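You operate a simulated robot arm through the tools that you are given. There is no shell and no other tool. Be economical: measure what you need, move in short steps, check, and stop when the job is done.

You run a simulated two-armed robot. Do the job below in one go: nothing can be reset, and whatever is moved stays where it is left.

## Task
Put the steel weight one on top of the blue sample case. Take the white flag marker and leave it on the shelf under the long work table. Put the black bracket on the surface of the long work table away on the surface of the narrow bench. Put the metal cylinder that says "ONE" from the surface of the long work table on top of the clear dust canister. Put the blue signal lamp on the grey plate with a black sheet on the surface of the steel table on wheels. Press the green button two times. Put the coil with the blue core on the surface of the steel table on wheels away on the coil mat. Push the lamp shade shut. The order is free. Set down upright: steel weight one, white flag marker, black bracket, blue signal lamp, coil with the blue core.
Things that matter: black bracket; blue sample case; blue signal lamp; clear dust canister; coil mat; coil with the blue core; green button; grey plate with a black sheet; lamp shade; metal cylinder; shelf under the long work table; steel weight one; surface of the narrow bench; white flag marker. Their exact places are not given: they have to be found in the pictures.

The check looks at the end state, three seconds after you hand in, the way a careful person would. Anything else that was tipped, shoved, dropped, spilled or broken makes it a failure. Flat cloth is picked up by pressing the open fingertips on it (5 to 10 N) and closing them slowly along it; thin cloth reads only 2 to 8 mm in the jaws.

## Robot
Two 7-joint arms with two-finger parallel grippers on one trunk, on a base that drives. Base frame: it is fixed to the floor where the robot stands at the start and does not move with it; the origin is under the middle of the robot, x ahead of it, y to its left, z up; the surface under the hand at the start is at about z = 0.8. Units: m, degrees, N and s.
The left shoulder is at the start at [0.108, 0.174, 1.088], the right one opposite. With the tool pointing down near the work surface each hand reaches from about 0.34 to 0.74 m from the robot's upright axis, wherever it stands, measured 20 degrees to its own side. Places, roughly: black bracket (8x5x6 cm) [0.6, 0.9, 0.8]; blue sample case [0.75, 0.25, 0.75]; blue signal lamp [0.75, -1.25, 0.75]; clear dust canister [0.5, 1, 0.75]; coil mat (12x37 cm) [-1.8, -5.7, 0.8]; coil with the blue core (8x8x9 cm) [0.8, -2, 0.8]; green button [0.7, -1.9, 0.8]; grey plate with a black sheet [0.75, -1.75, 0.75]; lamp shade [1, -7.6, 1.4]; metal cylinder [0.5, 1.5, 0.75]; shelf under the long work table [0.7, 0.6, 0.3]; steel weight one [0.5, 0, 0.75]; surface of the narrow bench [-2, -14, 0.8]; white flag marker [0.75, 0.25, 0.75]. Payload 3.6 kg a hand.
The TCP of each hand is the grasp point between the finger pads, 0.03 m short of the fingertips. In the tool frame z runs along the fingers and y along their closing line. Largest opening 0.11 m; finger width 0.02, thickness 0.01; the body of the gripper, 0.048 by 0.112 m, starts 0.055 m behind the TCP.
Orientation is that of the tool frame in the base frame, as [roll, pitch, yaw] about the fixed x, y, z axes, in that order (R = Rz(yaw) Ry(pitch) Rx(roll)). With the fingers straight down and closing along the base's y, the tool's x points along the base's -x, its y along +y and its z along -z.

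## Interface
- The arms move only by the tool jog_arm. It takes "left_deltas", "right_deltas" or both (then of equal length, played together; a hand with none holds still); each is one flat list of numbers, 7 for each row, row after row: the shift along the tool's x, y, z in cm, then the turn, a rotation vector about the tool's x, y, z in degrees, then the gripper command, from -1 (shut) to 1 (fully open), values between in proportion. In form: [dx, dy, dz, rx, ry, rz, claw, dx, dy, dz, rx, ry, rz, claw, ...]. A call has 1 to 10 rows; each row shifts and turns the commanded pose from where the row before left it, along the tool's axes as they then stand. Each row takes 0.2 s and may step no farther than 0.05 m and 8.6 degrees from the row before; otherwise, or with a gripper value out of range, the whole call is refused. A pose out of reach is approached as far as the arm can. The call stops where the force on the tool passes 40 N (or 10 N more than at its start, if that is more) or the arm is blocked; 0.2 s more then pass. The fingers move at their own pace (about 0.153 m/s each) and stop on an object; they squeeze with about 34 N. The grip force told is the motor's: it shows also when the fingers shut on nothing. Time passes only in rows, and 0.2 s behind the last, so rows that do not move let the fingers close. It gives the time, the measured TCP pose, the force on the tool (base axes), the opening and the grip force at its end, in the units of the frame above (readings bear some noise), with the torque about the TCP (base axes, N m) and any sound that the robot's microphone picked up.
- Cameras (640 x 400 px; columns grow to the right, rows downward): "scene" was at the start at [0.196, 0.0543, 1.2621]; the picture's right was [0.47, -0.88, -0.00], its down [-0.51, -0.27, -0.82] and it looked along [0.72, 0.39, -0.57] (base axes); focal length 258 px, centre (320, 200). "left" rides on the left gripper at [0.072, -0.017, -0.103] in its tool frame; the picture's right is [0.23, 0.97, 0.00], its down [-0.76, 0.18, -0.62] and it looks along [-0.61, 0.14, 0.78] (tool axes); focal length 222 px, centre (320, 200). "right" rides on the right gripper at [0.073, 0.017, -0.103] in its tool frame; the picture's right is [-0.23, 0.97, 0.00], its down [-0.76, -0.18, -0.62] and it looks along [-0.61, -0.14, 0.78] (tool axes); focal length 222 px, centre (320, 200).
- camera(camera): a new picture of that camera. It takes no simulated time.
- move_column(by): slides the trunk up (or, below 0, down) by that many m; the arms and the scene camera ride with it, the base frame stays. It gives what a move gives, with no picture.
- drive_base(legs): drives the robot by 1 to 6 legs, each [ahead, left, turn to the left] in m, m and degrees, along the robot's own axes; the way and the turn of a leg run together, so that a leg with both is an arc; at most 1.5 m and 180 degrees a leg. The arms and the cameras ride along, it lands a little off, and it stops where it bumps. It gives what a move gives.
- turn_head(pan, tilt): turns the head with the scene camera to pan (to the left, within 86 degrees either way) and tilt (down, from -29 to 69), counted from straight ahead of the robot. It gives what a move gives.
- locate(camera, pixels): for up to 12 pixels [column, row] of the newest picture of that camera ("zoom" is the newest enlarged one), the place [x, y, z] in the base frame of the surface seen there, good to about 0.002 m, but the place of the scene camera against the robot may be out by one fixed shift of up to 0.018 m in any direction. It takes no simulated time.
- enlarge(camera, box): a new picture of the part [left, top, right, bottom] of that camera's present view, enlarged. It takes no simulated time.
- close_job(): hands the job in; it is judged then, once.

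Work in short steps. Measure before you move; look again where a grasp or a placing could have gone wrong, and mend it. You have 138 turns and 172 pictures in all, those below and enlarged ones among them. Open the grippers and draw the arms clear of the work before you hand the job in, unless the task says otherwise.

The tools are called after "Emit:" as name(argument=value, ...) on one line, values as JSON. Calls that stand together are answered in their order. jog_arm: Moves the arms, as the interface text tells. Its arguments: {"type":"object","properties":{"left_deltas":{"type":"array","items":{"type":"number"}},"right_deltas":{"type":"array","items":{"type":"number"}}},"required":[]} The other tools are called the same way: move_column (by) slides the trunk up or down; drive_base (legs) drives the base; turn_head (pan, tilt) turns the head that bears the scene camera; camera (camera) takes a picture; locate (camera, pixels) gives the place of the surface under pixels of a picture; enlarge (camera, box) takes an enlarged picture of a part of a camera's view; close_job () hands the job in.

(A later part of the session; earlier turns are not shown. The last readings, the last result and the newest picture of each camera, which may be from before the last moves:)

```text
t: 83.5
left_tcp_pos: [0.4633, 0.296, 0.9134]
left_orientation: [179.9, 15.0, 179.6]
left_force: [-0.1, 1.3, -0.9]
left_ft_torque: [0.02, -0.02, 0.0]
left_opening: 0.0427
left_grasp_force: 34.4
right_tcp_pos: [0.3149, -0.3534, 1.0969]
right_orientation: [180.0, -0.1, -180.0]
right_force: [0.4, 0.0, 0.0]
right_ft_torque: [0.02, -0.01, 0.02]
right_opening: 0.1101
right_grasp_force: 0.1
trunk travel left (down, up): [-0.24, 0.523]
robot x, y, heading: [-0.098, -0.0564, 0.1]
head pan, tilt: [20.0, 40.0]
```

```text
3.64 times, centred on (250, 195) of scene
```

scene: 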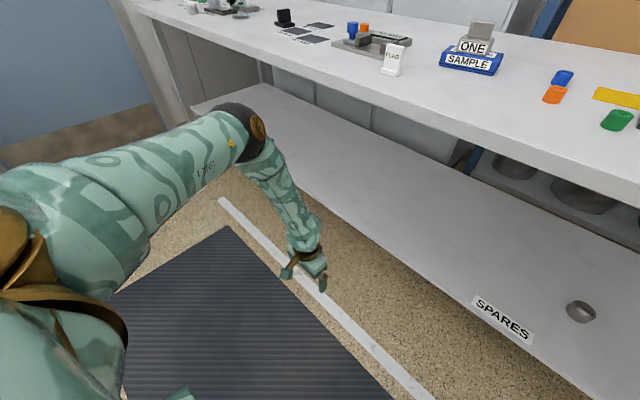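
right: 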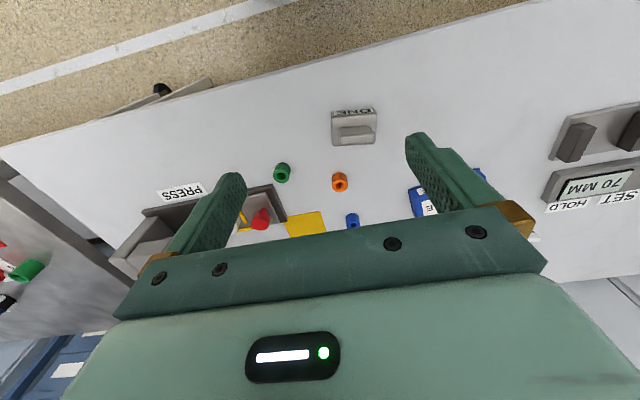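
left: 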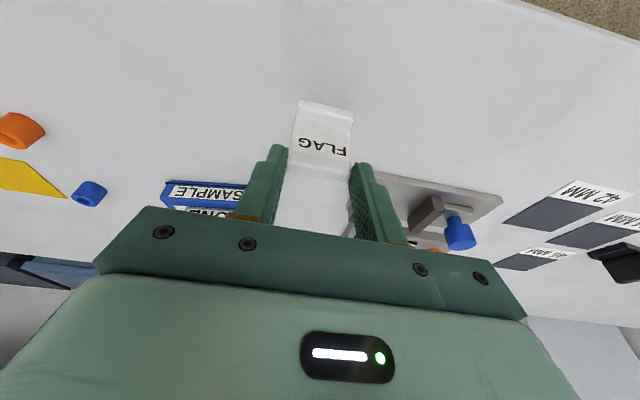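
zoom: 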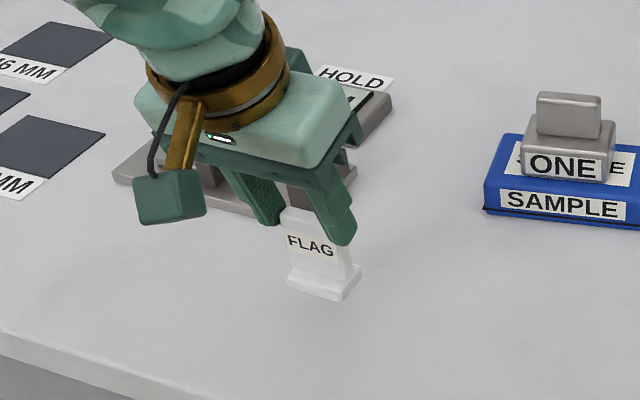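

Held by the top. I drive back 0.35 m and lower the column fully.

Emit:
drive_base(legs=[[-0.35, 0, 0]])

Emit:
move_column(by=-0.24)

Emit:
jog_arm(left_deltas=[1, 0, 3.5, 0, 0, 0, -1, 1, 0, 3.5, 0, 0, 0, -1, 1, 0, 3.5, 0, 0, 0, -1, 1, 0, 3.5, 0, 0, 0, -1, 1, 0, 3.5, 0, 0, 0, -1, 1, 0, 3.5, 0, 0, 0, -1, 1, 0, 3.5, 0, 0, 0, -1, 0.5, 0, 2.5, 0, 0, 0, -1, 0, 0, 0, 0, 0, 0, -1])

Emit:
turn_head(pan=40, tilt=45)

Emit:
camera(camera="scene")

```text
t: 85.8
left_tcp_pos: [0.1079, 0.2978, 0.9139]
left_orientation: [-179.9, 15.2, 179.8]
left_force: [-1.1, 0.7, 0.1]
left_ft_torque: [0.02, -0.02, 0.01]
left_opening: 0.0429
left_grasp_force: 34.1
right_tcp_pos: [-0.0377, -0.352, 1.0973]
right_orientation: [-180.0, -0.1, -179.7]
right_force: [-0.7, 1.2, 0.2]
right_ft_torque: [0.0, -0.02, -0.01]
right_opening: 0.1102
right_grasp_force: 0.1
trunk travel left (down, up): [-0.24, 0.523]
robot x, y, heading: [-0.4533, -0.0605, 0.1]
head pan, tilt: [20.0, 40.0]
```

```text
t: 88.3
left_tcp_pos: [0.1076, 0.2976, 0.6741]
left_orientation: [-180.0, 15.1, 179.8]
left_force: [-0.1, 0.2, -0.2]
left_ft_torque: [0.02, -0.01, 0.02]
left_opening: 0.0429
left_grasp_force: 33.3
right_tcp_pos: [-0.0376, -0.3518, 0.8566]
right_orientation: [180.0, 0.0, -179.7]
right_force: [0.4, -0.7, 0.2]
right_ft_torque: [0.04, -0.03, 0.01]
right_opening: 0.1102
right_grasp_force: 0.0
trunk travel left (down, up): [0.0, 0.763]
robot x, y, heading: [-0.4506, -0.0615, 0.5]
head pan, tilt: [20.0, 40.0]
```

```text
t: 90.3
left_tcp_pos: [0.1048, 0.2972, 0.3947]
left_orientation: [180.0, 15.1, 179.7]
left_force: [1.1, -0.4, -0.6]
left_ft_torque: [0.01, 0.01, -0.02]
left_opening: 0.0427
left_grasp_force: 34.2
right_tcp_pos: [-0.0377, -0.3523, 0.8565]
right_orientation: [179.9, -0.1, -179.6]
right_force: [-0.4, 0.0, -0.3]
right_ft_torque: [0.0, 0.05, 0.01]
right_opening: 0.1101
right_grasp_force: 0.1
trunk travel left (down, up): [0.0, 0.763]
robot x, y, heading: [-0.4546, -0.0561, 0.1]
head pan, tilt: [20.0, 40.0]
```

```text
t: 91.1
left_tcp_pos: [0.1054, 0.2973, 0.3952]
left_orientation: [180.0, 15.0, 179.9]
left_force: [-0.1, 0.2, 0.0]
left_ft_torque: [0.01, 0.0, 0.01]
left_opening: 0.0429
left_grasp_force: 33.6
right_tcp_pos: [-0.0361, -0.3517, 0.857]
right_orientation: [180.0, -0.2, -179.6]
right_force: [-0.8, 0.4, -0.1]
right_ft_torque: [0.0, 0.02, 0.0]
right_opening: 0.11
right_grasp_force: 0.1
trunk travel left (down, up): [0.0, 0.763]
robot x, y, heading: [-0.4524, -0.0608, -0.1]
head pan, tilt: [40.0, 45.0]
```

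```text
114 pictures are left
```

scene: 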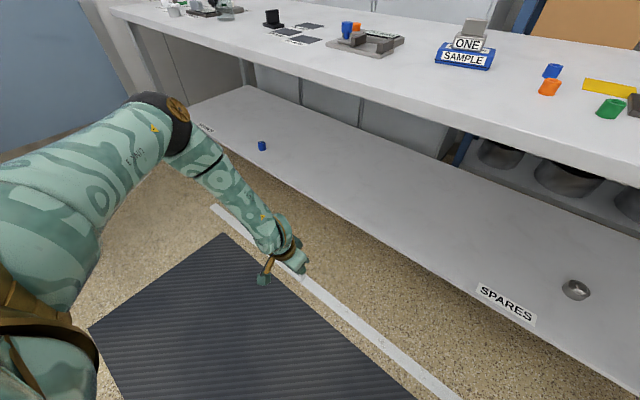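

I lower further to see the limit with this pitch while still in front of the shelf.

Emit:
jog_arm(left_deltas=[0.3, 0, 2, 0, 0, 0, -1, 0.5, 0, 1.5, 0, 0, 0, -1, 0.5, 0, 1.5, 0, 0, 0, -1, 0, 0, 0, 0, 0, 0, -1])

Emit:
camera(camera="scene")

```text
t: 92.1
left_tcp_pos: [0.1054, 0.2986, 0.3492]
left_orientation: [180.0, 15.0, 179.7]
left_force: [-0.1, -0.3, -1.2]
left_ft_torque: [0.0, -0.02, -0.01]
left_opening: 0.043
left_grasp_force: 33.5
left hand out of reach, approached as far as the arm can: row 3
right_tcp_pos: [-0.0356, -0.3531, 0.8561]
right_orientation: [180.0, -0.2, -179.6]
right_force: [-0.8, 0.2, 0.7]
right_ft_torque: [0.0, 0.02, -0.02]
right_opening: 0.1096
right_grasp_force: 0.1
trunk travel left (down, up): [0.0, 0.763]
robot x, y, heading: [-0.4528, -0.06, 0.2]
head pan, tilt: [40.0, 45.0]
```

```text
113 pictures are left
```

scene: 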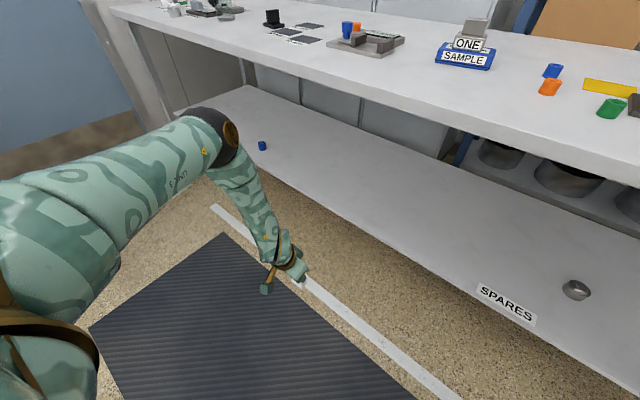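

Emit:
locate(camera="scene", pixels=[[225, 115], [236, 135], [243, 152], [250, 165], [262, 185], [230, 150], [280, 240], [238, 165]])

Emit:
enlarge(camera="scene", box=[180, 90, 340, 310])

```text
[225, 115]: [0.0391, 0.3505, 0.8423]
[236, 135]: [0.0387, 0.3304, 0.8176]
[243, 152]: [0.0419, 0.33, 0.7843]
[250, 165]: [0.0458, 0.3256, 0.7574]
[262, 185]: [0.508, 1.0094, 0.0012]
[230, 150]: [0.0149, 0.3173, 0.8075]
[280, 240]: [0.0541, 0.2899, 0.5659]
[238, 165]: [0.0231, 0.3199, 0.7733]
```

```text
1.82 times, centred on (260, 200) of scene
```

zoom: 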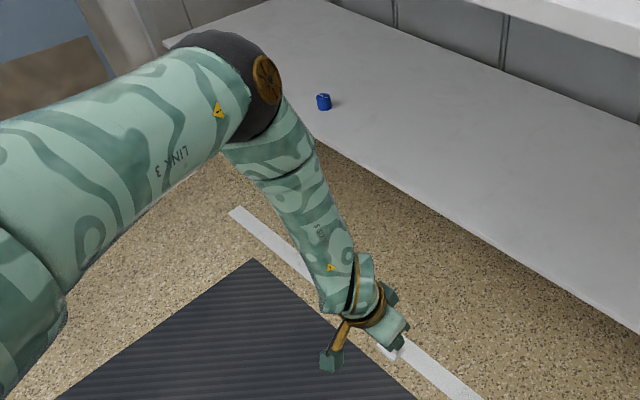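

The flag is now 8.5 cm beyond the elbow along the forearm's lean direction, which points to (+x,−y). I shift the hand left and ahead so the lean points straight at the shelf, and re-measure the elbow.

Emit:
jog_arm(left_deltas=[-1.3, 2, 0, 0, 0, 0, -1, -1.3, 2, 0, 0, 0, 0, -1, -1.3, 2, 0.5, 0, 0, 0, -1, -1.3, 2, 1, 0, 0, 0, -1, 0, 0, 0, 0, 0, 0, -1])

Emit:
camera(camera="scene")

```text
t: 93.3
left_tcp_pos: [0.1507, 0.371, 0.3574]
left_orientation: [179.9, 14.8, 179.8]
left_force: [-0.3, 0.0, -1.7]
left_ft_torque: [0.01, -0.03, 0.0]
left_opening: 0.0428
left_grasp_force: 34.6
left hand out of reach, approached as far as the arm can: row 4
right_tcp_pos: [-0.0377, -0.3522, 0.8568]
right_orientation: [-180.0, -0.1, -179.7]
right_force: [0.3, 0.6, 0.1]
right_ft_torque: [0.0, 0.02, 0.01]
right_opening: 0.1102
right_grasp_force: 0.0
trunk travel left (down, up): [0.0, 0.763]
robot x, y, heading: [-0.4508, -0.0556, 0.5]
head pan, tilt: [40.0, 45.0]
```

```text
111 pictures are left
```

scene: 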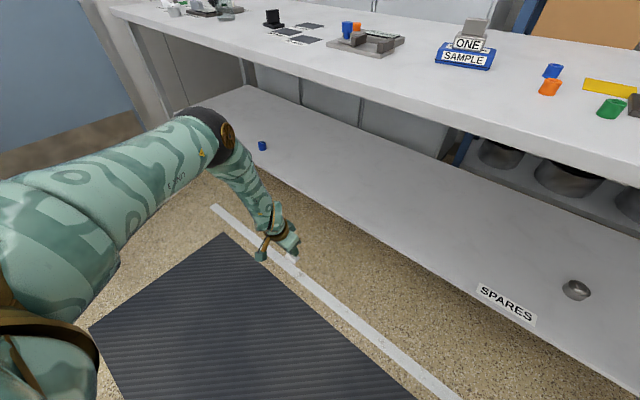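

Emit:
locate(camera="scene", pixels=[[228, 115], [234, 135], [232, 150], [240, 155], [248, 170], [255, 185], [226, 135], [222, 155], [265, 215]])

```text
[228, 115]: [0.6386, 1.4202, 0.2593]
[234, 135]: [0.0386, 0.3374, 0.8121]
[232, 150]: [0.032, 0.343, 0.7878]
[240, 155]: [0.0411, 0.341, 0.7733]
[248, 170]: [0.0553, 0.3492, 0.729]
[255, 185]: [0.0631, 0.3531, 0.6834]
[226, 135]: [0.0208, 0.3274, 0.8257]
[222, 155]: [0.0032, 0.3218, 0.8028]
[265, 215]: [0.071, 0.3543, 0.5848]
```

Flag is ~10 cm beyond the elbow front now, base at z≈0.275, just above the shelf level. I drive ahead 0.22 m first and check with both cameras.

Emit:
drive_base(legs=[[0.22, 0, 0]])

Emit:
camera(camera="left")

Emit:
camera(camera="scene")

```text
t: 95.0
left_tcp_pos: [0.3686, 0.3733, 0.3572]
left_orientation: [179.9, 14.8, 179.9]
left_force: [0.4, 0.2, 0.2]
left_ft_torque: [0.03, 0.02, 0.01]
left_opening: 0.0429
left_grasp_force: 33.5
right_tcp_pos: [0.1816, -0.3503, 0.8564]
right_orientation: [-180.0, -0.1, -179.5]
right_force: [-0.2, 0.6, 0.4]
right_ft_torque: [0.03, 0.02, -0.02]
right_opening: 0.1105
right_grasp_force: 0.0
trunk travel left (down, up): [0.0, 0.763]
robot x, y, heading: [-0.2335, -0.0621, 0.1]
head pan, tilt: [40.0, 45.0]
```

```text
110 pictures are left
```

left: 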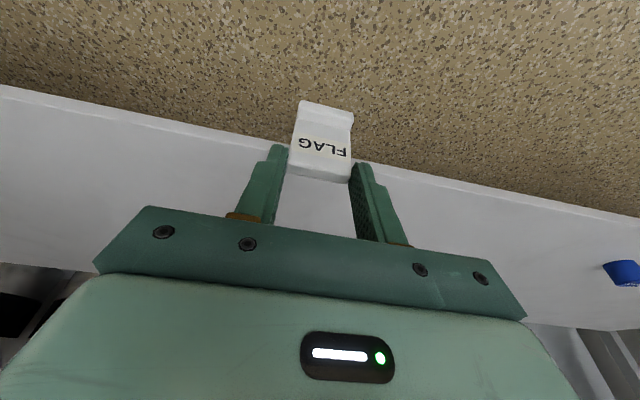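

```text
109 pictures are left
```

scene: 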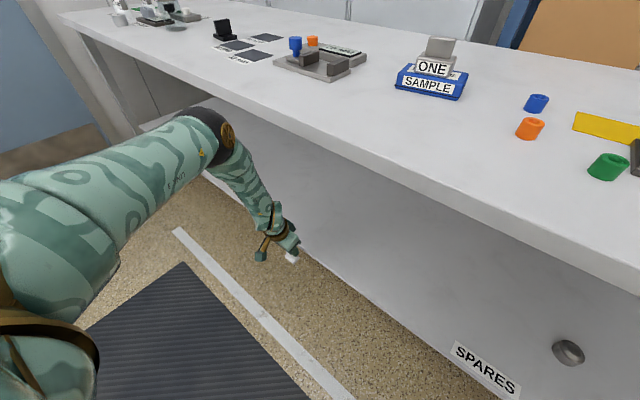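

Left camera sees the shelf front edge. I locate it, the flag's bottom, and the elbow/table edge gap.

Emit:
locate(camera="left", pixels=[[200, 128], [200, 135], [450, 185], [450, 191], [450, 178], [320, 108], [320, 120], [200, 180], [500, 230]])

Emit:
locate(camera="scene", pixels=[[230, 130], [234, 138], [240, 155], [235, 150], [255, 185], [300, 135], [300, 125]])

```text
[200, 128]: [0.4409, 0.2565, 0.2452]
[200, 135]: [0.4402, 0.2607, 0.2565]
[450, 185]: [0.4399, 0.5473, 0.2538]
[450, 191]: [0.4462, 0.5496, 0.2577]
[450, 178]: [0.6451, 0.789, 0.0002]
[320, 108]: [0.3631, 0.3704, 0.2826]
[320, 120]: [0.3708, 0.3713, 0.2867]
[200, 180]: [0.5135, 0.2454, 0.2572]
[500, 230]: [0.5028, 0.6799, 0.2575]
```

```text
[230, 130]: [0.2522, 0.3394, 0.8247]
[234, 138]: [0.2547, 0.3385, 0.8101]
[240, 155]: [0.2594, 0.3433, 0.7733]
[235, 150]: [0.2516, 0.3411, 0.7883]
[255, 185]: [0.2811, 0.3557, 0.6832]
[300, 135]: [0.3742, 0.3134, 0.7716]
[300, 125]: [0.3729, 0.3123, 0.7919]
```

Shelf edge by the accurate wrist camera is x=0.440, z=0.2575; flag base front is at 0.363. I need about +0.088; elbow visible front would then be near 0.347 against the table edge 0.373. I drive 0.075 first.

Emit:
drive_base(legs=[[0.075, 0, 0]])

Emit:
camera(camera="left")

Emit:
camera(camera="scene")

```text
t: 96.0
left_tcp_pos: [0.4442, 0.375, 0.3573]
left_orientation: [179.9, 14.8, 179.8]
left_force: [1.1, 0.1, -2.1]
left_ft_torque: [0.01, 0.01, -0.03]
left_opening: 0.0429
left_grasp_force: 33.8
right_tcp_pos: [0.2576, -0.3495, 0.8558]
right_orientation: [180.0, -0.2, -179.5]
right_force: [-0.3, -0.2, 0.2]
right_ft_torque: [-0.03, 0.04, -0.02]
right_opening: 0.11
right_grasp_force: 0.0
trunk travel left (down, up): [0.0, 0.763]
robot x, y, heading: [-0.1549, -0.0588, 0.7]
head pan, tilt: [40.0, 45.0]
```

```text
108 pictures are left
```

left: 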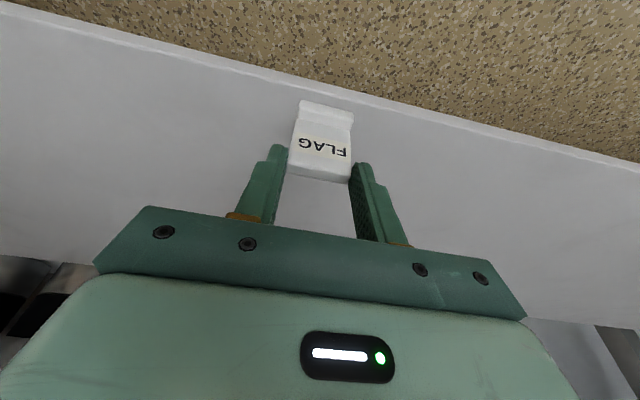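

```text
107 pictures are left
```

scene: 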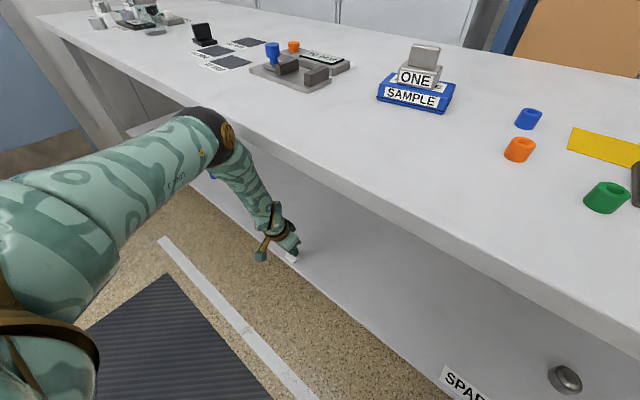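

Emit:
enlarge(camera="scene", box=[170, 80, 290, 170])

Emit:
locate(camera="left", pixels=[[325, 108], [326, 98], [326, 92], [330, 86], [310, 118]])

```text
4.44 times, centred on (230, 125) of scene
```

zoom: 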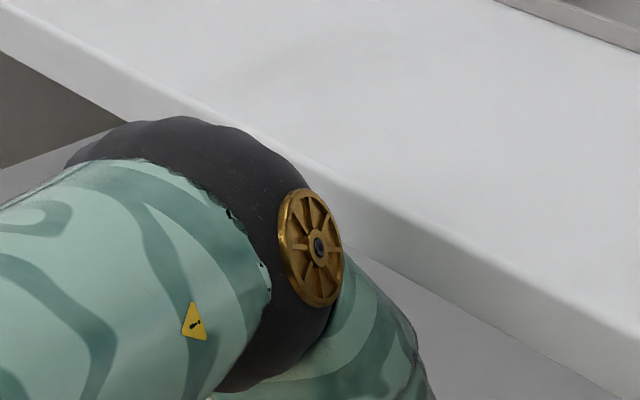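

```text
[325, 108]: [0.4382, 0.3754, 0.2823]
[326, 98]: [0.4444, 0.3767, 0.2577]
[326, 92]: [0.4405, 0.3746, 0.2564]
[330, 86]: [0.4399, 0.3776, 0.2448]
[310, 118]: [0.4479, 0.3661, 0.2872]
```

The elbow ball is very near the table edge, so I don't drive further. I jog the hand 0.9 cm ahead so the flag base lies fully on the shelf, then check.

Emit:
jog_arm(left_deltas=[-0.9, 0, 0.3, 0, 0, 0, -1, 0, 0, 0.5, 0, 0, 0, -1, 0, 0, 0, 0, 0, 0, -1])

Emit:
camera(camera="left")

Emit:
enlarge(camera="left", box=[260, 60, 400, 200])

Emit:
enlarge(camera="scene", box=[180, 90, 330, 290])

```text
t: 96.8
left_tcp_pos: [0.4495, 0.3741, 0.3575]
left_orientation: [179.9, 14.9, 180.0]
left_force: [-0.7, -1.3, -0.5]
left_ft_torque: [0.06, 0.0, 0.0]
left_opening: 0.0428
left_grasp_force: 34.2
left hand out of reach, approached as far as the arm can: row 1, 2
right_tcp_pos: [0.2583, -0.3496, 0.8565]
right_orientation: [180.0, -0.1, -179.7]
right_force: [-0.1, -0.8, -0.2]
right_ft_torque: [0.02, 0.02, 0.0]
right_opening: 0.1102
right_grasp_force: 0.0
trunk travel left (down, up): [0.0, 0.763]
robot x, y, heading: [-0.1563, -0.0562, 0.4]
head pan, tilt: [40.0, 45.0]
```

```text
105 pictures are left
```

left: 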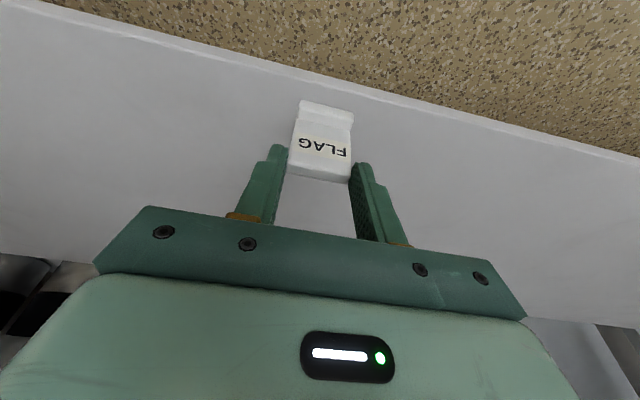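

```text
2.86 times, centred on (330, 130) of left
```

zoom: 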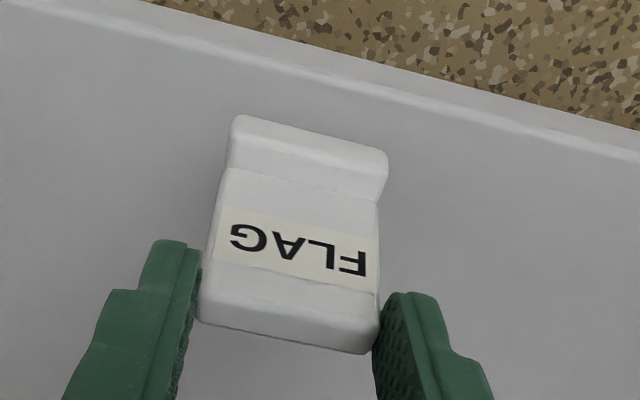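

```text
2.00 times, centred on (255, 190) of scene
```

zoom: 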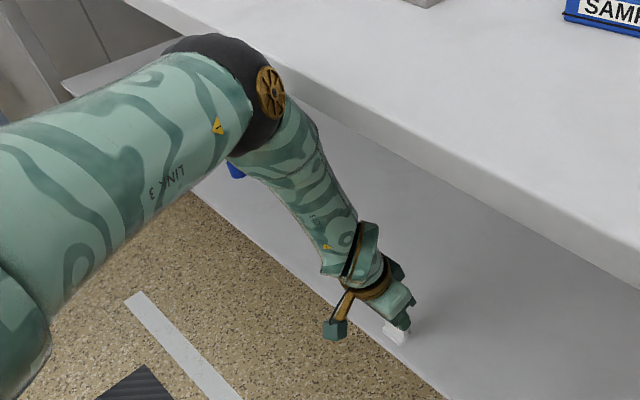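

Flag base front is ~4 mm inside the shelf edge. I creep 8 mm further ahead with the base; it stops if it bumps.

Emit:
drive_base(legs=[[0.008, 0, 0]])

Emit:
camera(camera="left")

```text
t: 97.7
left_tcp_pos: [0.4536, 0.3759, 0.3563]
left_orientation: [179.8, 14.6, -180.0]
left_force: [0.4, -1.1, -0.8]
left_ft_torque: [0.01, -0.02, 0.03]
left_opening: 0.0427
left_grasp_force: 33.9
right_tcp_pos: [0.2666, -0.3478, 0.857]
right_orientation: [180.0, 0.1, -179.5]
right_force: [0.3, 0.3, 0.0]
right_ft_torque: [-0.01, -0.03, 0.0]
right_opening: 0.1098
right_grasp_force: 0.1
trunk travel left (down, up): [0.0, 0.763]
robot x, y, heading: [-0.152, -0.0536, 0.8]
head pan, tilt: [40.0, 45.0]
stopped in leg 1: the robot was blocked; the commanded pose is now the measured one
```

```text
102 pictures are left
```

left: 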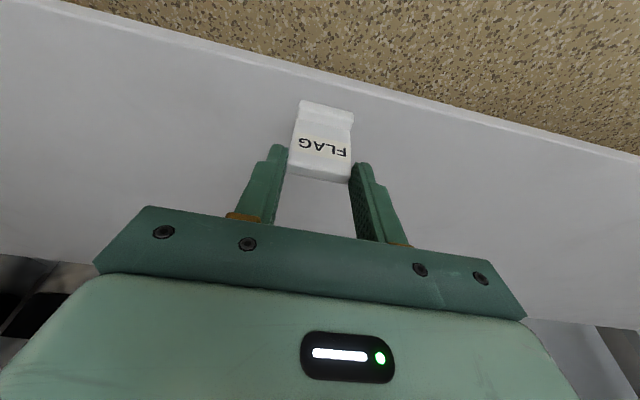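

It touched the table edge gently and stopped; the flag base is now ~8 mm inside the edge, about 1.6 cm above the shelf. I release quickly and symmetrically.

Emit:
jog_arm(left_deltas=[0, 0, 0, 0, 0, 0, 1, 0, 0, 0, 0, 0, 0, 1, 0, 0, 0, 0, 0, 0, 1])

Emit:
camera(camera="left")

Emit:
enlarge(camera="left", box=[260, 60, 400, 200])

```text
t: 98.5
left_tcp_pos: [0.4526, 0.3753, 0.3575]
left_orientation: [-179.9, 14.6, -179.9]
left_force: [-0.2, -0.1, 0.2]
left_ft_torque: [0.01, 0.03, 0.0]
left_opening: 0.1104
left_grasp_force: 0.0
right_tcp_pos: [0.2654, -0.3479, 0.857]
right_orientation: [-179.9, 0.0, -179.5]
right_force: [0.1, 0.0, 0.4]
right_ft_torque: [-0.01, -0.02, -0.05]
right_opening: 0.1097
right_grasp_force: 0.1
trunk travel left (down, up): [0.0, 0.763]
robot x, y, heading: [-0.1515, -0.0516, 0.7]
head pan, tilt: [40.0, 45.0]
```

```text
101 pictures are left
```

left: 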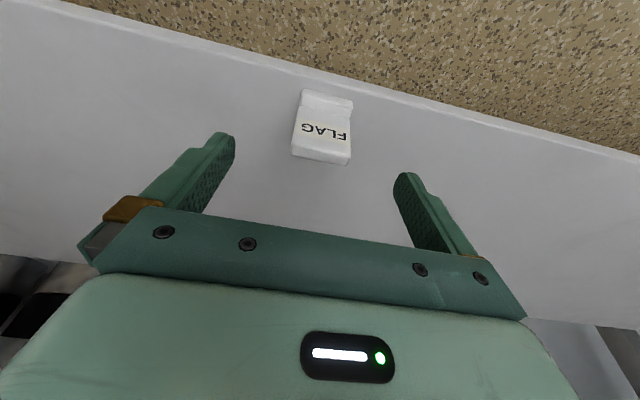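

```text
2.86 times, centred on (330, 130) of left
```

zoom: 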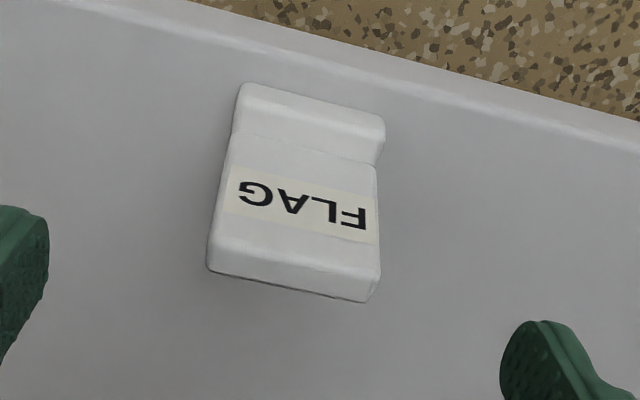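

The flag stands upright on the shelf. I back off straight, then raise the column and hand.

Emit:
drive_base(legs=[[-0.35, 0, 0]])

Emit:
jog_arm(left_deltas=[0, 0, -4, 0, 7.5, 0, 1, 0, 0, -4, 0, 7.3, 0, 1, 0, 0, -4, 0, 0, 0, 1, 0, 0, -4, 0, 0, 0, 1, 0, 0, -4, 0, 0, 0, 1, 0, 0, -4, 0, 0, 0, 1, 0, 0, -4, 0, 0, 0, 1, 0, 0, -4, 0, 0, 0, 1, 0, 0, -4, 0, 0, 0, 1, 0, 0, -4, 0, 0, 0, 1])

Emit:
turn_head(pan=20, tilt=40)

Emit:
enlarge(camera="scene", box=[160, 100, 480, 300])

Emit:
move_column(by=0.3)

```text
t: 100.8
left_tcp_pos: [0.1023, 0.3691, 0.3579]
left_orientation: [179.9, 14.6, 179.9]
left_force: [-0.1, -0.8, 1.1]
left_ft_torque: [-0.01, -0.02, 0.02]
left_opening: 0.11
left_grasp_force: 0.0
right_tcp_pos: [-0.088, -0.3525, 0.8568]
right_orientation: [180.0, -0.1, -179.5]
right_force: [0.1, 0.0, 0.4]
right_ft_torque: [-0.02, 0.01, -0.01]
right_opening: 0.1101
right_grasp_force: 0.1
trunk travel left (down, up): [0.0, 0.763]
robot x, y, heading: [-0.5003, -0.0602, 0.3]
head pan, tilt: [40.0, 45.0]
```

```text
t: 103.0
left_tcp_pos: [0.0851, 0.37, 0.7536]
left_orientation: [179.9, -0.2, 179.9]
left_force: [-0.1, 0.3, 0.2]
left_ft_torque: [-0.02, 0.01, -0.02]
left_opening: 0.1099
left_grasp_force: 0.1
right_tcp_pos: [-0.0886, -0.3529, 0.8569]
right_orientation: [-180.0, 0.0, -179.7]
right_force: [0.0, 0.5, 0.2]
right_ft_torque: [-0.01, 0.0, 0.0]
right_opening: 0.11
right_grasp_force: 0.1
trunk travel left (down, up): [0.0, 0.763]
robot x, y, heading: [-0.5042, -0.0592, 0.6]
head pan, tilt: [40.0, 45.0]
```

```text
t: 103.8
left_tcp_pos: [0.0836, 0.3702, 0.7547]
left_orientation: [179.9, -0.2, 179.9]
left_force: [0.7, 0.7, -0.1]
left_ft_torque: [-0.03, 0.0, 0.04]
left_opening: 0.11
left_grasp_force: 0.0
right_tcp_pos: [-0.0885, -0.3529, 0.8572]
right_orientation: [-179.9, -0.2, -179.5]
right_force: [0.1, 0.6, 0.5]
right_ft_torque: [-0.01, 0.0, 0.01]
right_opening: 0.1098
right_grasp_force: 0.1
trunk travel left (down, up): [0.0, 0.763]
robot x, y, heading: [-0.5063, -0.0583, 0.3]
head pan, tilt: [20.0, 40.0]
```

```text
2.00 times, centred on (320, 200) of scene
```

zoom: 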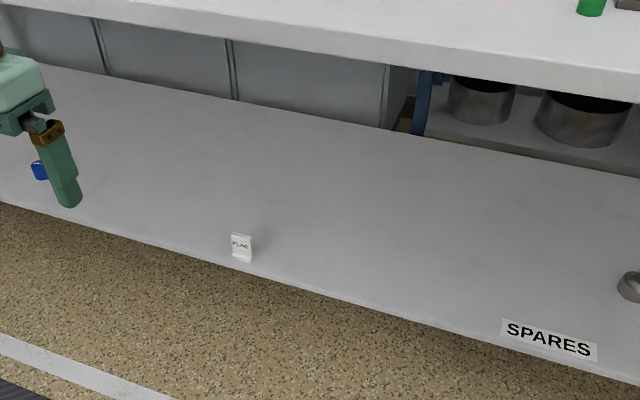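

```text
t: 106.8
left_tcp_pos: [0.0872, 0.3697, 1.0548]
left_orientation: [179.9, -0.2, -180.0]
left_force: [0.3, 0.0, 0.4]
left_ft_torque: [0.02, 0.02, 0.0]
left_opening: 0.1099
left_grasp_force: 0.0
right_tcp_pos: [-0.0885, -0.3534, 1.1568]
right_orientation: [180.0, -0.1, -179.7]
right_force: [0.7, 0.5, 0.6]
right_ft_torque: [0.03, 0.01, -0.02]
right_opening: 0.1098
right_grasp_force: 0.1
trunk travel left (down, up): [-0.3, 0.463]
robot x, y, heading: [-0.5064, -0.0589, 0.5]
head pan, tilt: [20.0, 40.0]
```

The flag is confirmed upright on the shelf. Now I drive left to the far end (bracket, canister, cylinder) and look.

Emit:
drive_base(legs=[[0, 1.05, 0], [0.42, 0, 0]])

Emit:
turn_head(pan=15, tilt=40)

Emit:
camera(camera="scene")

Emit:
camera(camera="left")

Emit:
camera(camera="right")

```text
t: 112.1
left_tcp_pos: [0.1304, 1.3758, 1.0565]
left_orientation: [179.9, -0.1, 176.7]
left_force: [-0.6, -0.5, -0.9]
left_ft_torque: [0.03, -0.01, -0.02]
left_opening: 0.1098
left_grasp_force: 0.1
right_tcp_pos: [-0.0885, 0.665, 1.1579]
right_orientation: [179.9, -0.1, 177.1]
right_force: [-0.6, -0.2, 0.5]
right_ft_torque: [0.03, -0.01, 0.03]
right_opening: 0.1102
right_grasp_force: 0.1
trunk travel left (down, up): [-0.3, 0.463]
robot x, y, heading: [-0.4846, 0.9812, -2.7]
head pan, tilt: [20.0, 40.0]
stopped in leg 1: the robot was blocked; the commanded pose is now the measured one
```

```text
t: 112.8
left_tcp_pos: [0.1285, 1.3771, 1.056]
left_orientation: [179.9, -0.1, 176.8]
left_force: [0.7, -0.6, 0.1]
left_ft_torque: [-0.02, -0.01, -0.03]
left_opening: 0.11
left_grasp_force: 0.0
right_tcp_pos: [-0.0885, 0.6654, 1.1572]
right_orientation: [-180.0, 0.1, 177.0]
right_force: [-0.7, 0.5, 0.1]
right_ft_torque: [0.01, -0.02, 0.01]
right_opening: 0.1102
right_grasp_force: 0.0
trunk travel left (down, up): [-0.3, 0.463]
robot x, y, heading: [-0.4859, 0.9805, -3.1]
head pan, tilt: [15.0, 40.0]
```

```text
98 pictures are left
```

scene: 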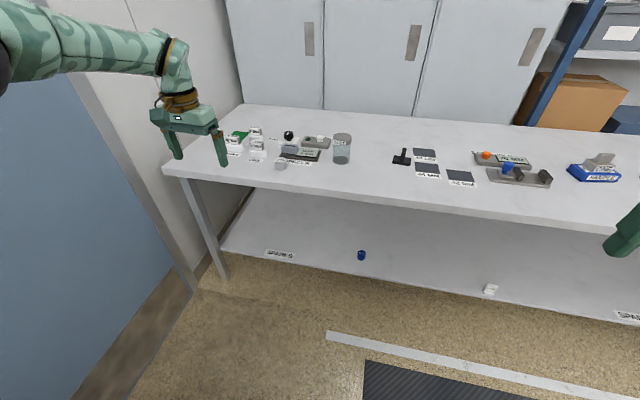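

```text
97 pictures are left
```

left: 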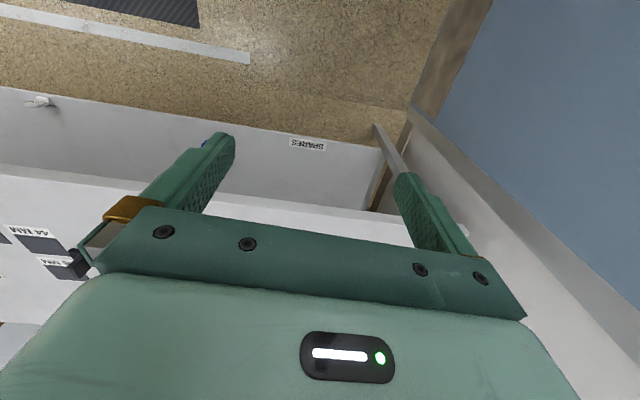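

```text
96 pictures are left
```

right: 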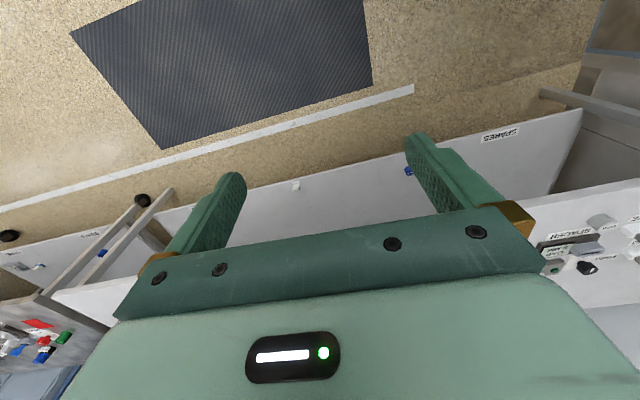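

The left arm's elbow met the wall on the left. I back off right a bit, correct the heading, and zoom on the table end.

Emit:
drive_base(legs=[[0, -0.1, 3], [0.35, 0, 0]])

Emit:
camera(camera="scene")

Emit:
enlarge(camera="scene", box=[140, 100, 420, 240])

```text
t: 115.8
left_tcp_pos: [0.4585, 1.3093, 1.0558]
left_orientation: [179.8, -0.1, 179.7]
left_force: [-0.2, -0.3, -0.2]
left_ft_torque: [0.02, 0.03, -0.01]
left_opening: 0.1101
left_grasp_force: 0.1
right_tcp_pos: [0.2798, 0.5887, 1.1572]
right_orientation: [179.9, -0.1, -179.9]
right_force: [0.1, -0.1, -0.2]
right_ft_torque: [-0.04, 0.04, 0.05]
right_opening: 0.1097
right_grasp_force: 0.0
trunk travel left (down, up): [-0.3, 0.463]
robot x, y, heading: [-0.1331, 0.8868, 0.2]
head pan, tilt: [15.0, 40.0]
```

```text
95 pictures are left
```

scene: 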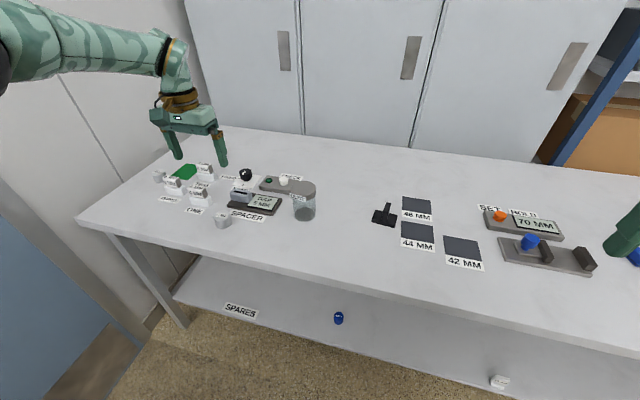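

```text
2.29 times, centred on (280, 170) of scene
```

zoom: 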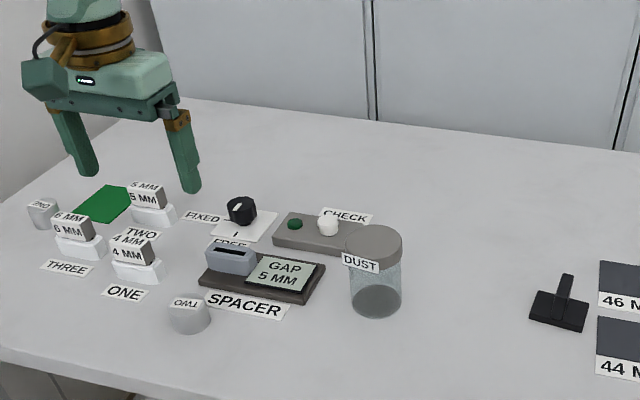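

Two metal cylinders: zoom (190,312) and (42,212). I enlarge to read their labels.

Emit:
enlarge(camera="scene", box=[140, 160, 240, 235])

Emit:
locate(camera="scene", pixels=[[158, 173], [158, 180], [223, 216], [223, 225], [305, 186], [303, 216], [308, 183], [381, 222], [386, 207], [390, 226]])

```text
5.33 times, centred on (190, 198) of scene
```

zoom: 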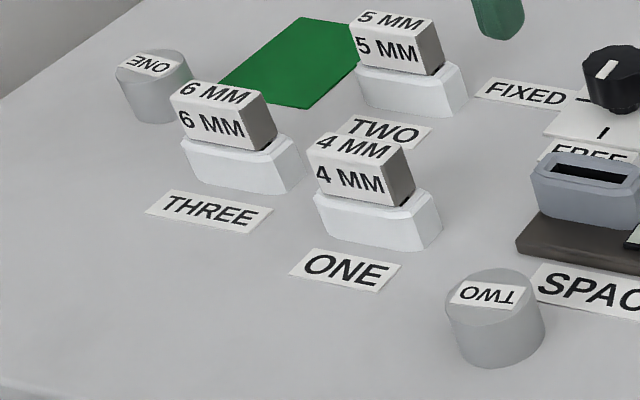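

```text
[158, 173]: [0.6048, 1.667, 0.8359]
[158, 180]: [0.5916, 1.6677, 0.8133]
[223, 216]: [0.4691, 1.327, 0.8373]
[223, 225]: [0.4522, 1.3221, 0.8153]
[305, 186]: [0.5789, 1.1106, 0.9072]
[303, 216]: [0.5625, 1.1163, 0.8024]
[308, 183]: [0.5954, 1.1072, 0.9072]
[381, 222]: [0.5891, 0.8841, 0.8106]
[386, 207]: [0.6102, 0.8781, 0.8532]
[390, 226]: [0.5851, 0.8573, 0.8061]
```

Cylinder ONE is the far one at (0.605, 1.667). I need the wall's position on the left before choosing a stance.

Emit:
locate(camera="scene", pixels=[[50, 280], [90, 320], [30, 130], [120, 130], [130, 250], [60, 230], [20, 370]])

Emit:
turn_head(pan=70, tilt=20)

Emit:
camera(camera="scene")

```text
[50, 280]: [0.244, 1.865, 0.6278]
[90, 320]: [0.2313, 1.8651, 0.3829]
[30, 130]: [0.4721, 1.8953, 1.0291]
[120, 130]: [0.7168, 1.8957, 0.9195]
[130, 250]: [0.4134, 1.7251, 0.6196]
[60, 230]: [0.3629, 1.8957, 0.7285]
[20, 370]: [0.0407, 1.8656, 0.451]
```

```text
t: 117.0
left_tcp_pos: [0.4581, 1.3094, 1.056]
left_orientation: [179.8, -0.1, 179.7]
left_force: [-0.3, -0.4, -0.9]
left_ft_torque: [0.01, 0.01, 0.02]
left_opening: 0.1099
left_grasp_force: 0.0
right_tcp_pos: [0.2787, 0.5879, 1.1558]
right_orientation: [179.8, -0.1, -179.9]
right_force: [0.4, 0.2, -0.7]
right_ft_torque: [0.0, 0.03, -0.02]
right_opening: 0.1101
right_grasp_force: 0.1
trunk travel left (down, up): [-0.3, 0.463]
robot x, y, heading: [-0.1377, 0.8835, 0.3]
head pan, tilt: [70.0, 20.0]
```

```text
92 pictures are left
```

scene: 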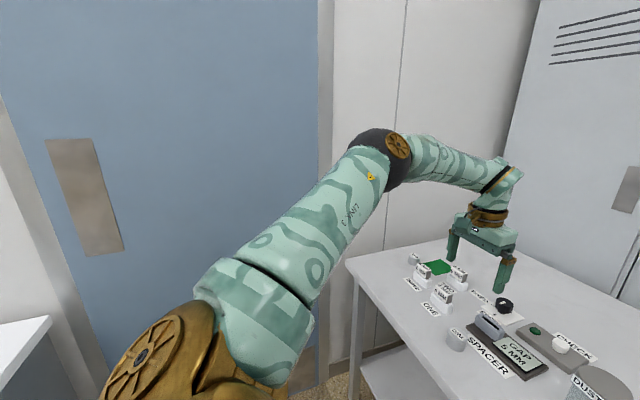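

Emit:
locate(camera="scene", pixels=[[20, 335], [40, 320], [10, 380], [30, 380], [380, 150], [395, 140], [350, 200], [10, 150]])

```text
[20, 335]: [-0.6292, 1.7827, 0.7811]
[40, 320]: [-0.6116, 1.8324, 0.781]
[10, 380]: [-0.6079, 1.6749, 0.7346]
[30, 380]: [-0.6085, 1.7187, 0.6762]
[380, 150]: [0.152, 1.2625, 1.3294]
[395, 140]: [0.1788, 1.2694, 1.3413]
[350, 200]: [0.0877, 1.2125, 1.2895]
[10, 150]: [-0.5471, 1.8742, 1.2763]
```

Wall is at y=1.865; the elbow sits ~0.45 m left of the robot. I bring the left hand toward the centre, then drive to about (0.07, 1.2) and turn 28° left.

Emit:
jog_arm(left_deltas=[0, -4.4, 0, 0, 0, 0, 1, 0, -4.4, 0, 0, 0, 0, 1, 0, -4.4, 0, 0, 0, 0, 1, 0, -4.4, 0, 0, 0, 0, 1, 0, -4.4, 0, 0, 0, 0, 1, 0, -4, 0, 0, 0, 0, 1])

Emit:
drive_base(legs=[[0.1, 0.31, 0], [0, 0, 28], [0.1, 0.0, 0]])

Emit:
turn_head(pan=15, tilt=40)

Emit:
camera(camera="scene")

Emit:
camera(camera="left")

```text
t: 118.4
left_tcp_pos: [0.462, 1.1448, 1.0904]
left_orientation: [179.9, -0.4, 179.6]
left_force: [0.3, -0.5, 0.3]
left_ft_torque: [0.03, 0.01, 0.01]
left_opening: 0.1099
left_grasp_force: 0.0
left hand out of reach, approached as far as the arm can: row 3, 4, 5, 6
right_tcp_pos: [0.2791, 0.5876, 1.1565]
right_orientation: [179.9, 0.1, -180.0]
right_force: [0.1, -0.8, 0.5]
right_ft_torque: [-0.01, 0.0, 0.01]
right_opening: 0.1101
right_grasp_force: 0.0
trunk travel left (down, up): [-0.3, 0.463]
robot x, y, heading: [-0.1354, 0.88, 0.2]
head pan, tilt: [70.0, 20.0]
```

```text
t: 122.7
left_tcp_pos: [0.4622, 1.7408, 1.0909]
left_orientation: [180.0, -0.3, -152.8]
left_force: [0.4, 0.1, -0.3]
left_ft_torque: [-0.01, 0.03, 0.02]
left_opening: 0.1101
left_grasp_force: 0.0
right_tcp_pos: [0.5575, 1.1634, 1.1568]
right_orientation: [179.9, -0.1, -152.3]
right_force: [0.4, -0.3, -0.6]
right_ft_torque: [0.0, -0.02, -0.02]
right_opening: 0.1102
right_grasp_force: 0.0
trunk travel left (down, up): [-0.3, 0.463]
robot x, y, heading: [0.0558, 1.232, 27.6]
head pan, tilt: [70.0, 20.0]
```

```text
t: 123.9
left_tcp_pos: [0.4608, 1.7411, 1.0925]
left_orientation: [179.9, -0.2, -152.8]
left_force: [0.4, -0.7, 0.0]
left_ft_torque: [-0.01, 0.01, 0.04]
left_opening: 0.1099
left_grasp_force: 0.1
right_tcp_pos: [0.5564, 1.1633, 1.1559]
right_orientation: [179.8, -0.1, -152.3]
right_force: [0.7, 0.2, 0.0]
right_ft_torque: [-0.02, -0.02, -0.02]
right_opening: 0.1101
right_grasp_force: 0.0
trunk travel left (down, up): [-0.3, 0.463]
robot x, y, heading: [0.049, 1.2281, 27.6]
head pan, tilt: [15.0, 40.0]
```

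```text
91 pictures are left
```

scene: 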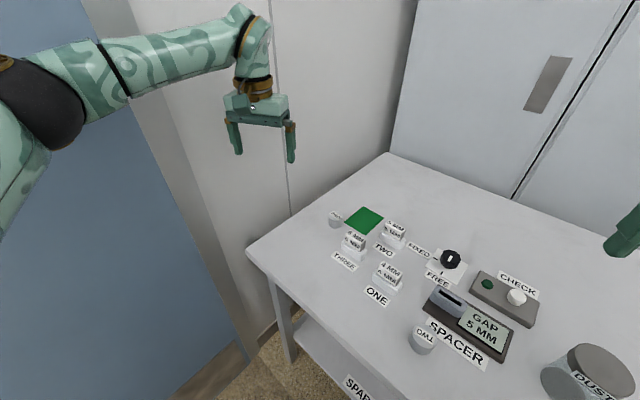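

```text
90 pictures are left
```

left: 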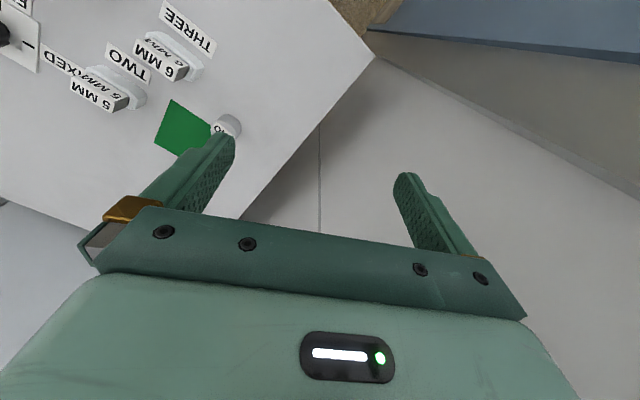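

Cylinder ONE is visible at left-camera (229,123). I locate it precisely.

Emit:
enlarge(camera="left", box=[140, 80, 260, 180])

Emit:
locate(camera="left", pixels=[[219, 127], [229, 120], [238, 122], [227, 116]])

Emit:
enlarge(camera="scene", box=[300, 190, 420, 290])

```text
4.00 times, centred on (200, 130) of left
```

zoom: 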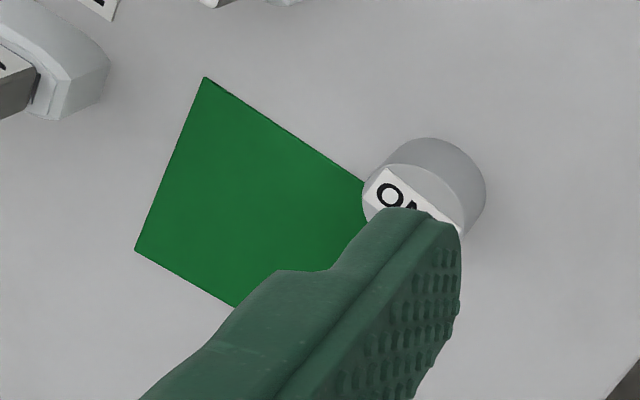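

```text
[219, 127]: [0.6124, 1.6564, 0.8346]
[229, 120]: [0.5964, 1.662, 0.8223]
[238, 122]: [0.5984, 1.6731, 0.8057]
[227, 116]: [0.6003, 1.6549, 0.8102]
```

```text
4.00 times, centred on (360, 240) of scene
```

zoom: 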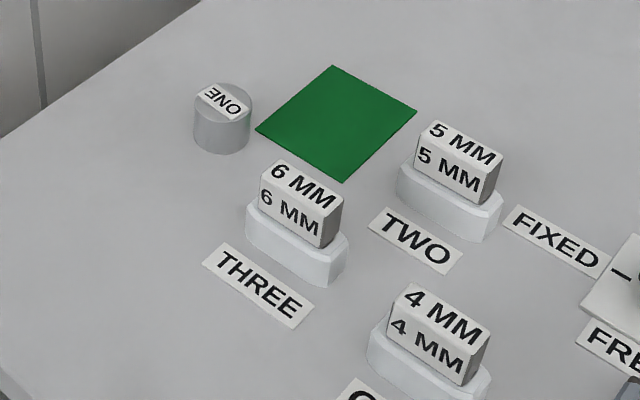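

I move over the cylinder at z≈0.95, with a narrower opening, and look again.

Emit:
jog_arm(left_deltas=[-1.97, -2.68, 2.8, 0, 0, 0, 0.3, -1.97, -2.68, 2.8, 0, 0, 0, 0.3, -1.97, -2.68, 2.8, 0, 0, 0, 0.3, -1.97, -2.68, 2.8, 0, 0, 0, 0.3, -1.97, -2.68, 2.8, 0, 0, 0, 0.3, 0, 0, 0, 0, 0, 0, 0.3])

Emit:
camera(camera="left")

Emit:
enlarge(camera="left", box=[220, 60, 400, 180])

```text
t: 125.3
left_tcp_pos: [0.4613, 1.765, 1.0583]
left_orientation: [179.9, -0.3, -152.9]
left_force: [0.6, -0.5, -0.6]
left_ft_torque: [0.02, -0.01, -0.04]
left_opening: 0.0713
left_grasp_force: 0.0
left hand out of reach, approached as far as the arm can: row 1, 2, 3, 4, 5
right_tcp_pos: [0.5556, 1.1627, 1.1563]
right_orientation: [180.0, 0.0, -152.2]
right_force: [-0.4, -0.3, 1.0]
right_ft_torque: [0.02, 0.01, 0.01]
right_opening: 0.1101
right_grasp_force: 0.1
trunk travel left (down, up): [-0.3, 0.463]
robot x, y, heading: [0.053, 1.2311, 27.8]
head pan, tilt: [15.0, 40.0]
```

```text
87 pictures are left
```

left: 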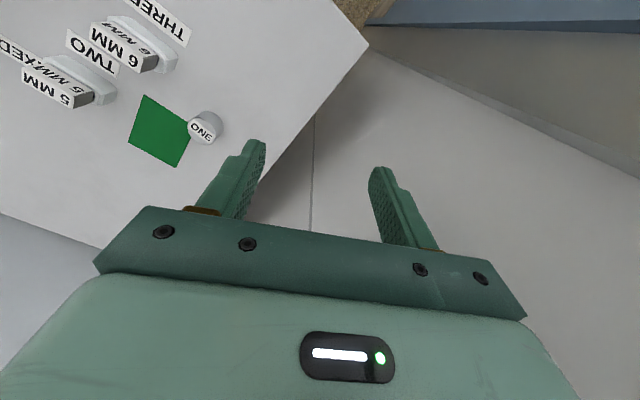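

```text
3.33 times, centred on (310, 120) of left
```

zoom: 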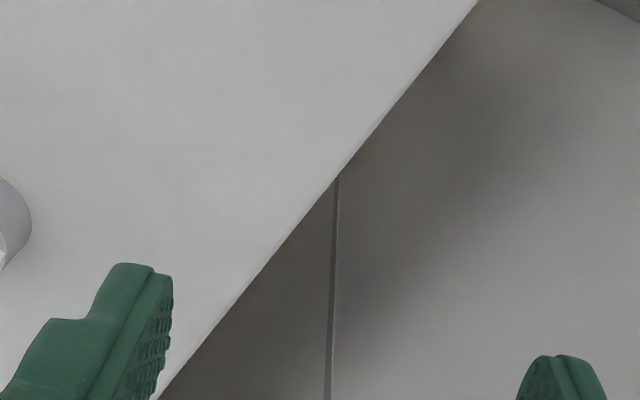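

The hand is too high relative to the shoulder to reach inwards. I lower the column by 0.13 and try again toward the cylinder, staying above the objects.

Emit:
move_column(by=-0.13)

Emit:
jog_arm(left_deltas=[-1.8, -3.0, 0, 0, 0, 0, 0.3, -1.8, -3.0, 0, 0, 0, 0, 0.3, -1.8, -3.0, 0, 0, 0, 0, 0.3, -1.8, -3.0, 0, 0, 0, 0, 0.3, -1.5, -3, 0, 0, 0, 0, 0.3, 0, 0, 0, 0, 0, 0, 0.3])

Emit:
camera(camera="left")

```text
t: 126.9
left_tcp_pos: [0.4831, 1.7768, 0.8539]
left_orientation: [180.0, -8.3, -152.9]
left_force: [-1.1, -0.2, 0.1]
left_ft_torque: [0.04, 0.02, 0.01]
left_opening: 0.0717
left_grasp_force: 0.1
right_tcp_pos: [0.5565, 1.1618, 1.0282]
right_orientation: [180.0, 0.1, -152.3]
right_force: [0.5, 0.0, -0.3]
right_ft_torque: [0.02, -0.03, 0.02]
right_opening: 0.11
right_grasp_force: 0.1
trunk travel left (down, up): [-0.17, 0.593]
robot x, y, heading: [0.0547, 1.2315, 27.9]
head pan, tilt: [15.0, 40.0]
```

```text
t: 128.3
left_tcp_pos: [0.4897, 1.7626, 0.8719]
left_orientation: [180.0, -8.4, -153.0]
left_force: [-0.5, -0.1, -0.2]
left_ft_torque: [0.03, 0.01, -0.01]
left_opening: 0.0717
left_grasp_force: 0.0
left hand out of reach, approached as far as the arm can: row 1, 2, 3, 4, 5
right_tcp_pos: [0.5564, 1.1633, 1.0266]
right_orientation: [179.9, 0.0, -152.3]
right_force: [-0.3, -0.4, -0.5]
right_ft_torque: [-0.02, -0.01, -0.02]
right_opening: 0.1098
right_grasp_force: 0.1
trunk travel left (down, up): [-0.17, 0.593]
robot x, y, heading: [0.0527, 1.2318, 27.6]
head pan, tilt: [15.0, 40.0]
```

```text
85 pictures are left
```

left: 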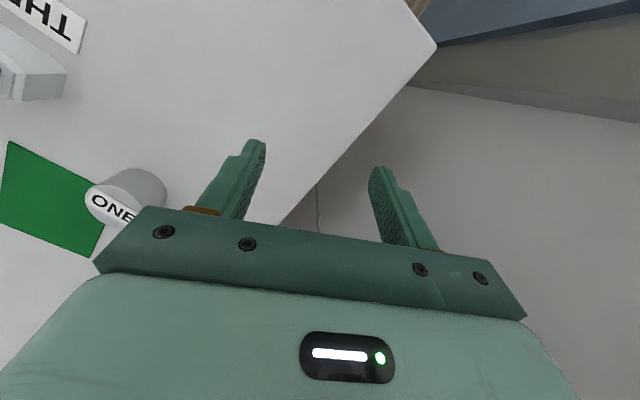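

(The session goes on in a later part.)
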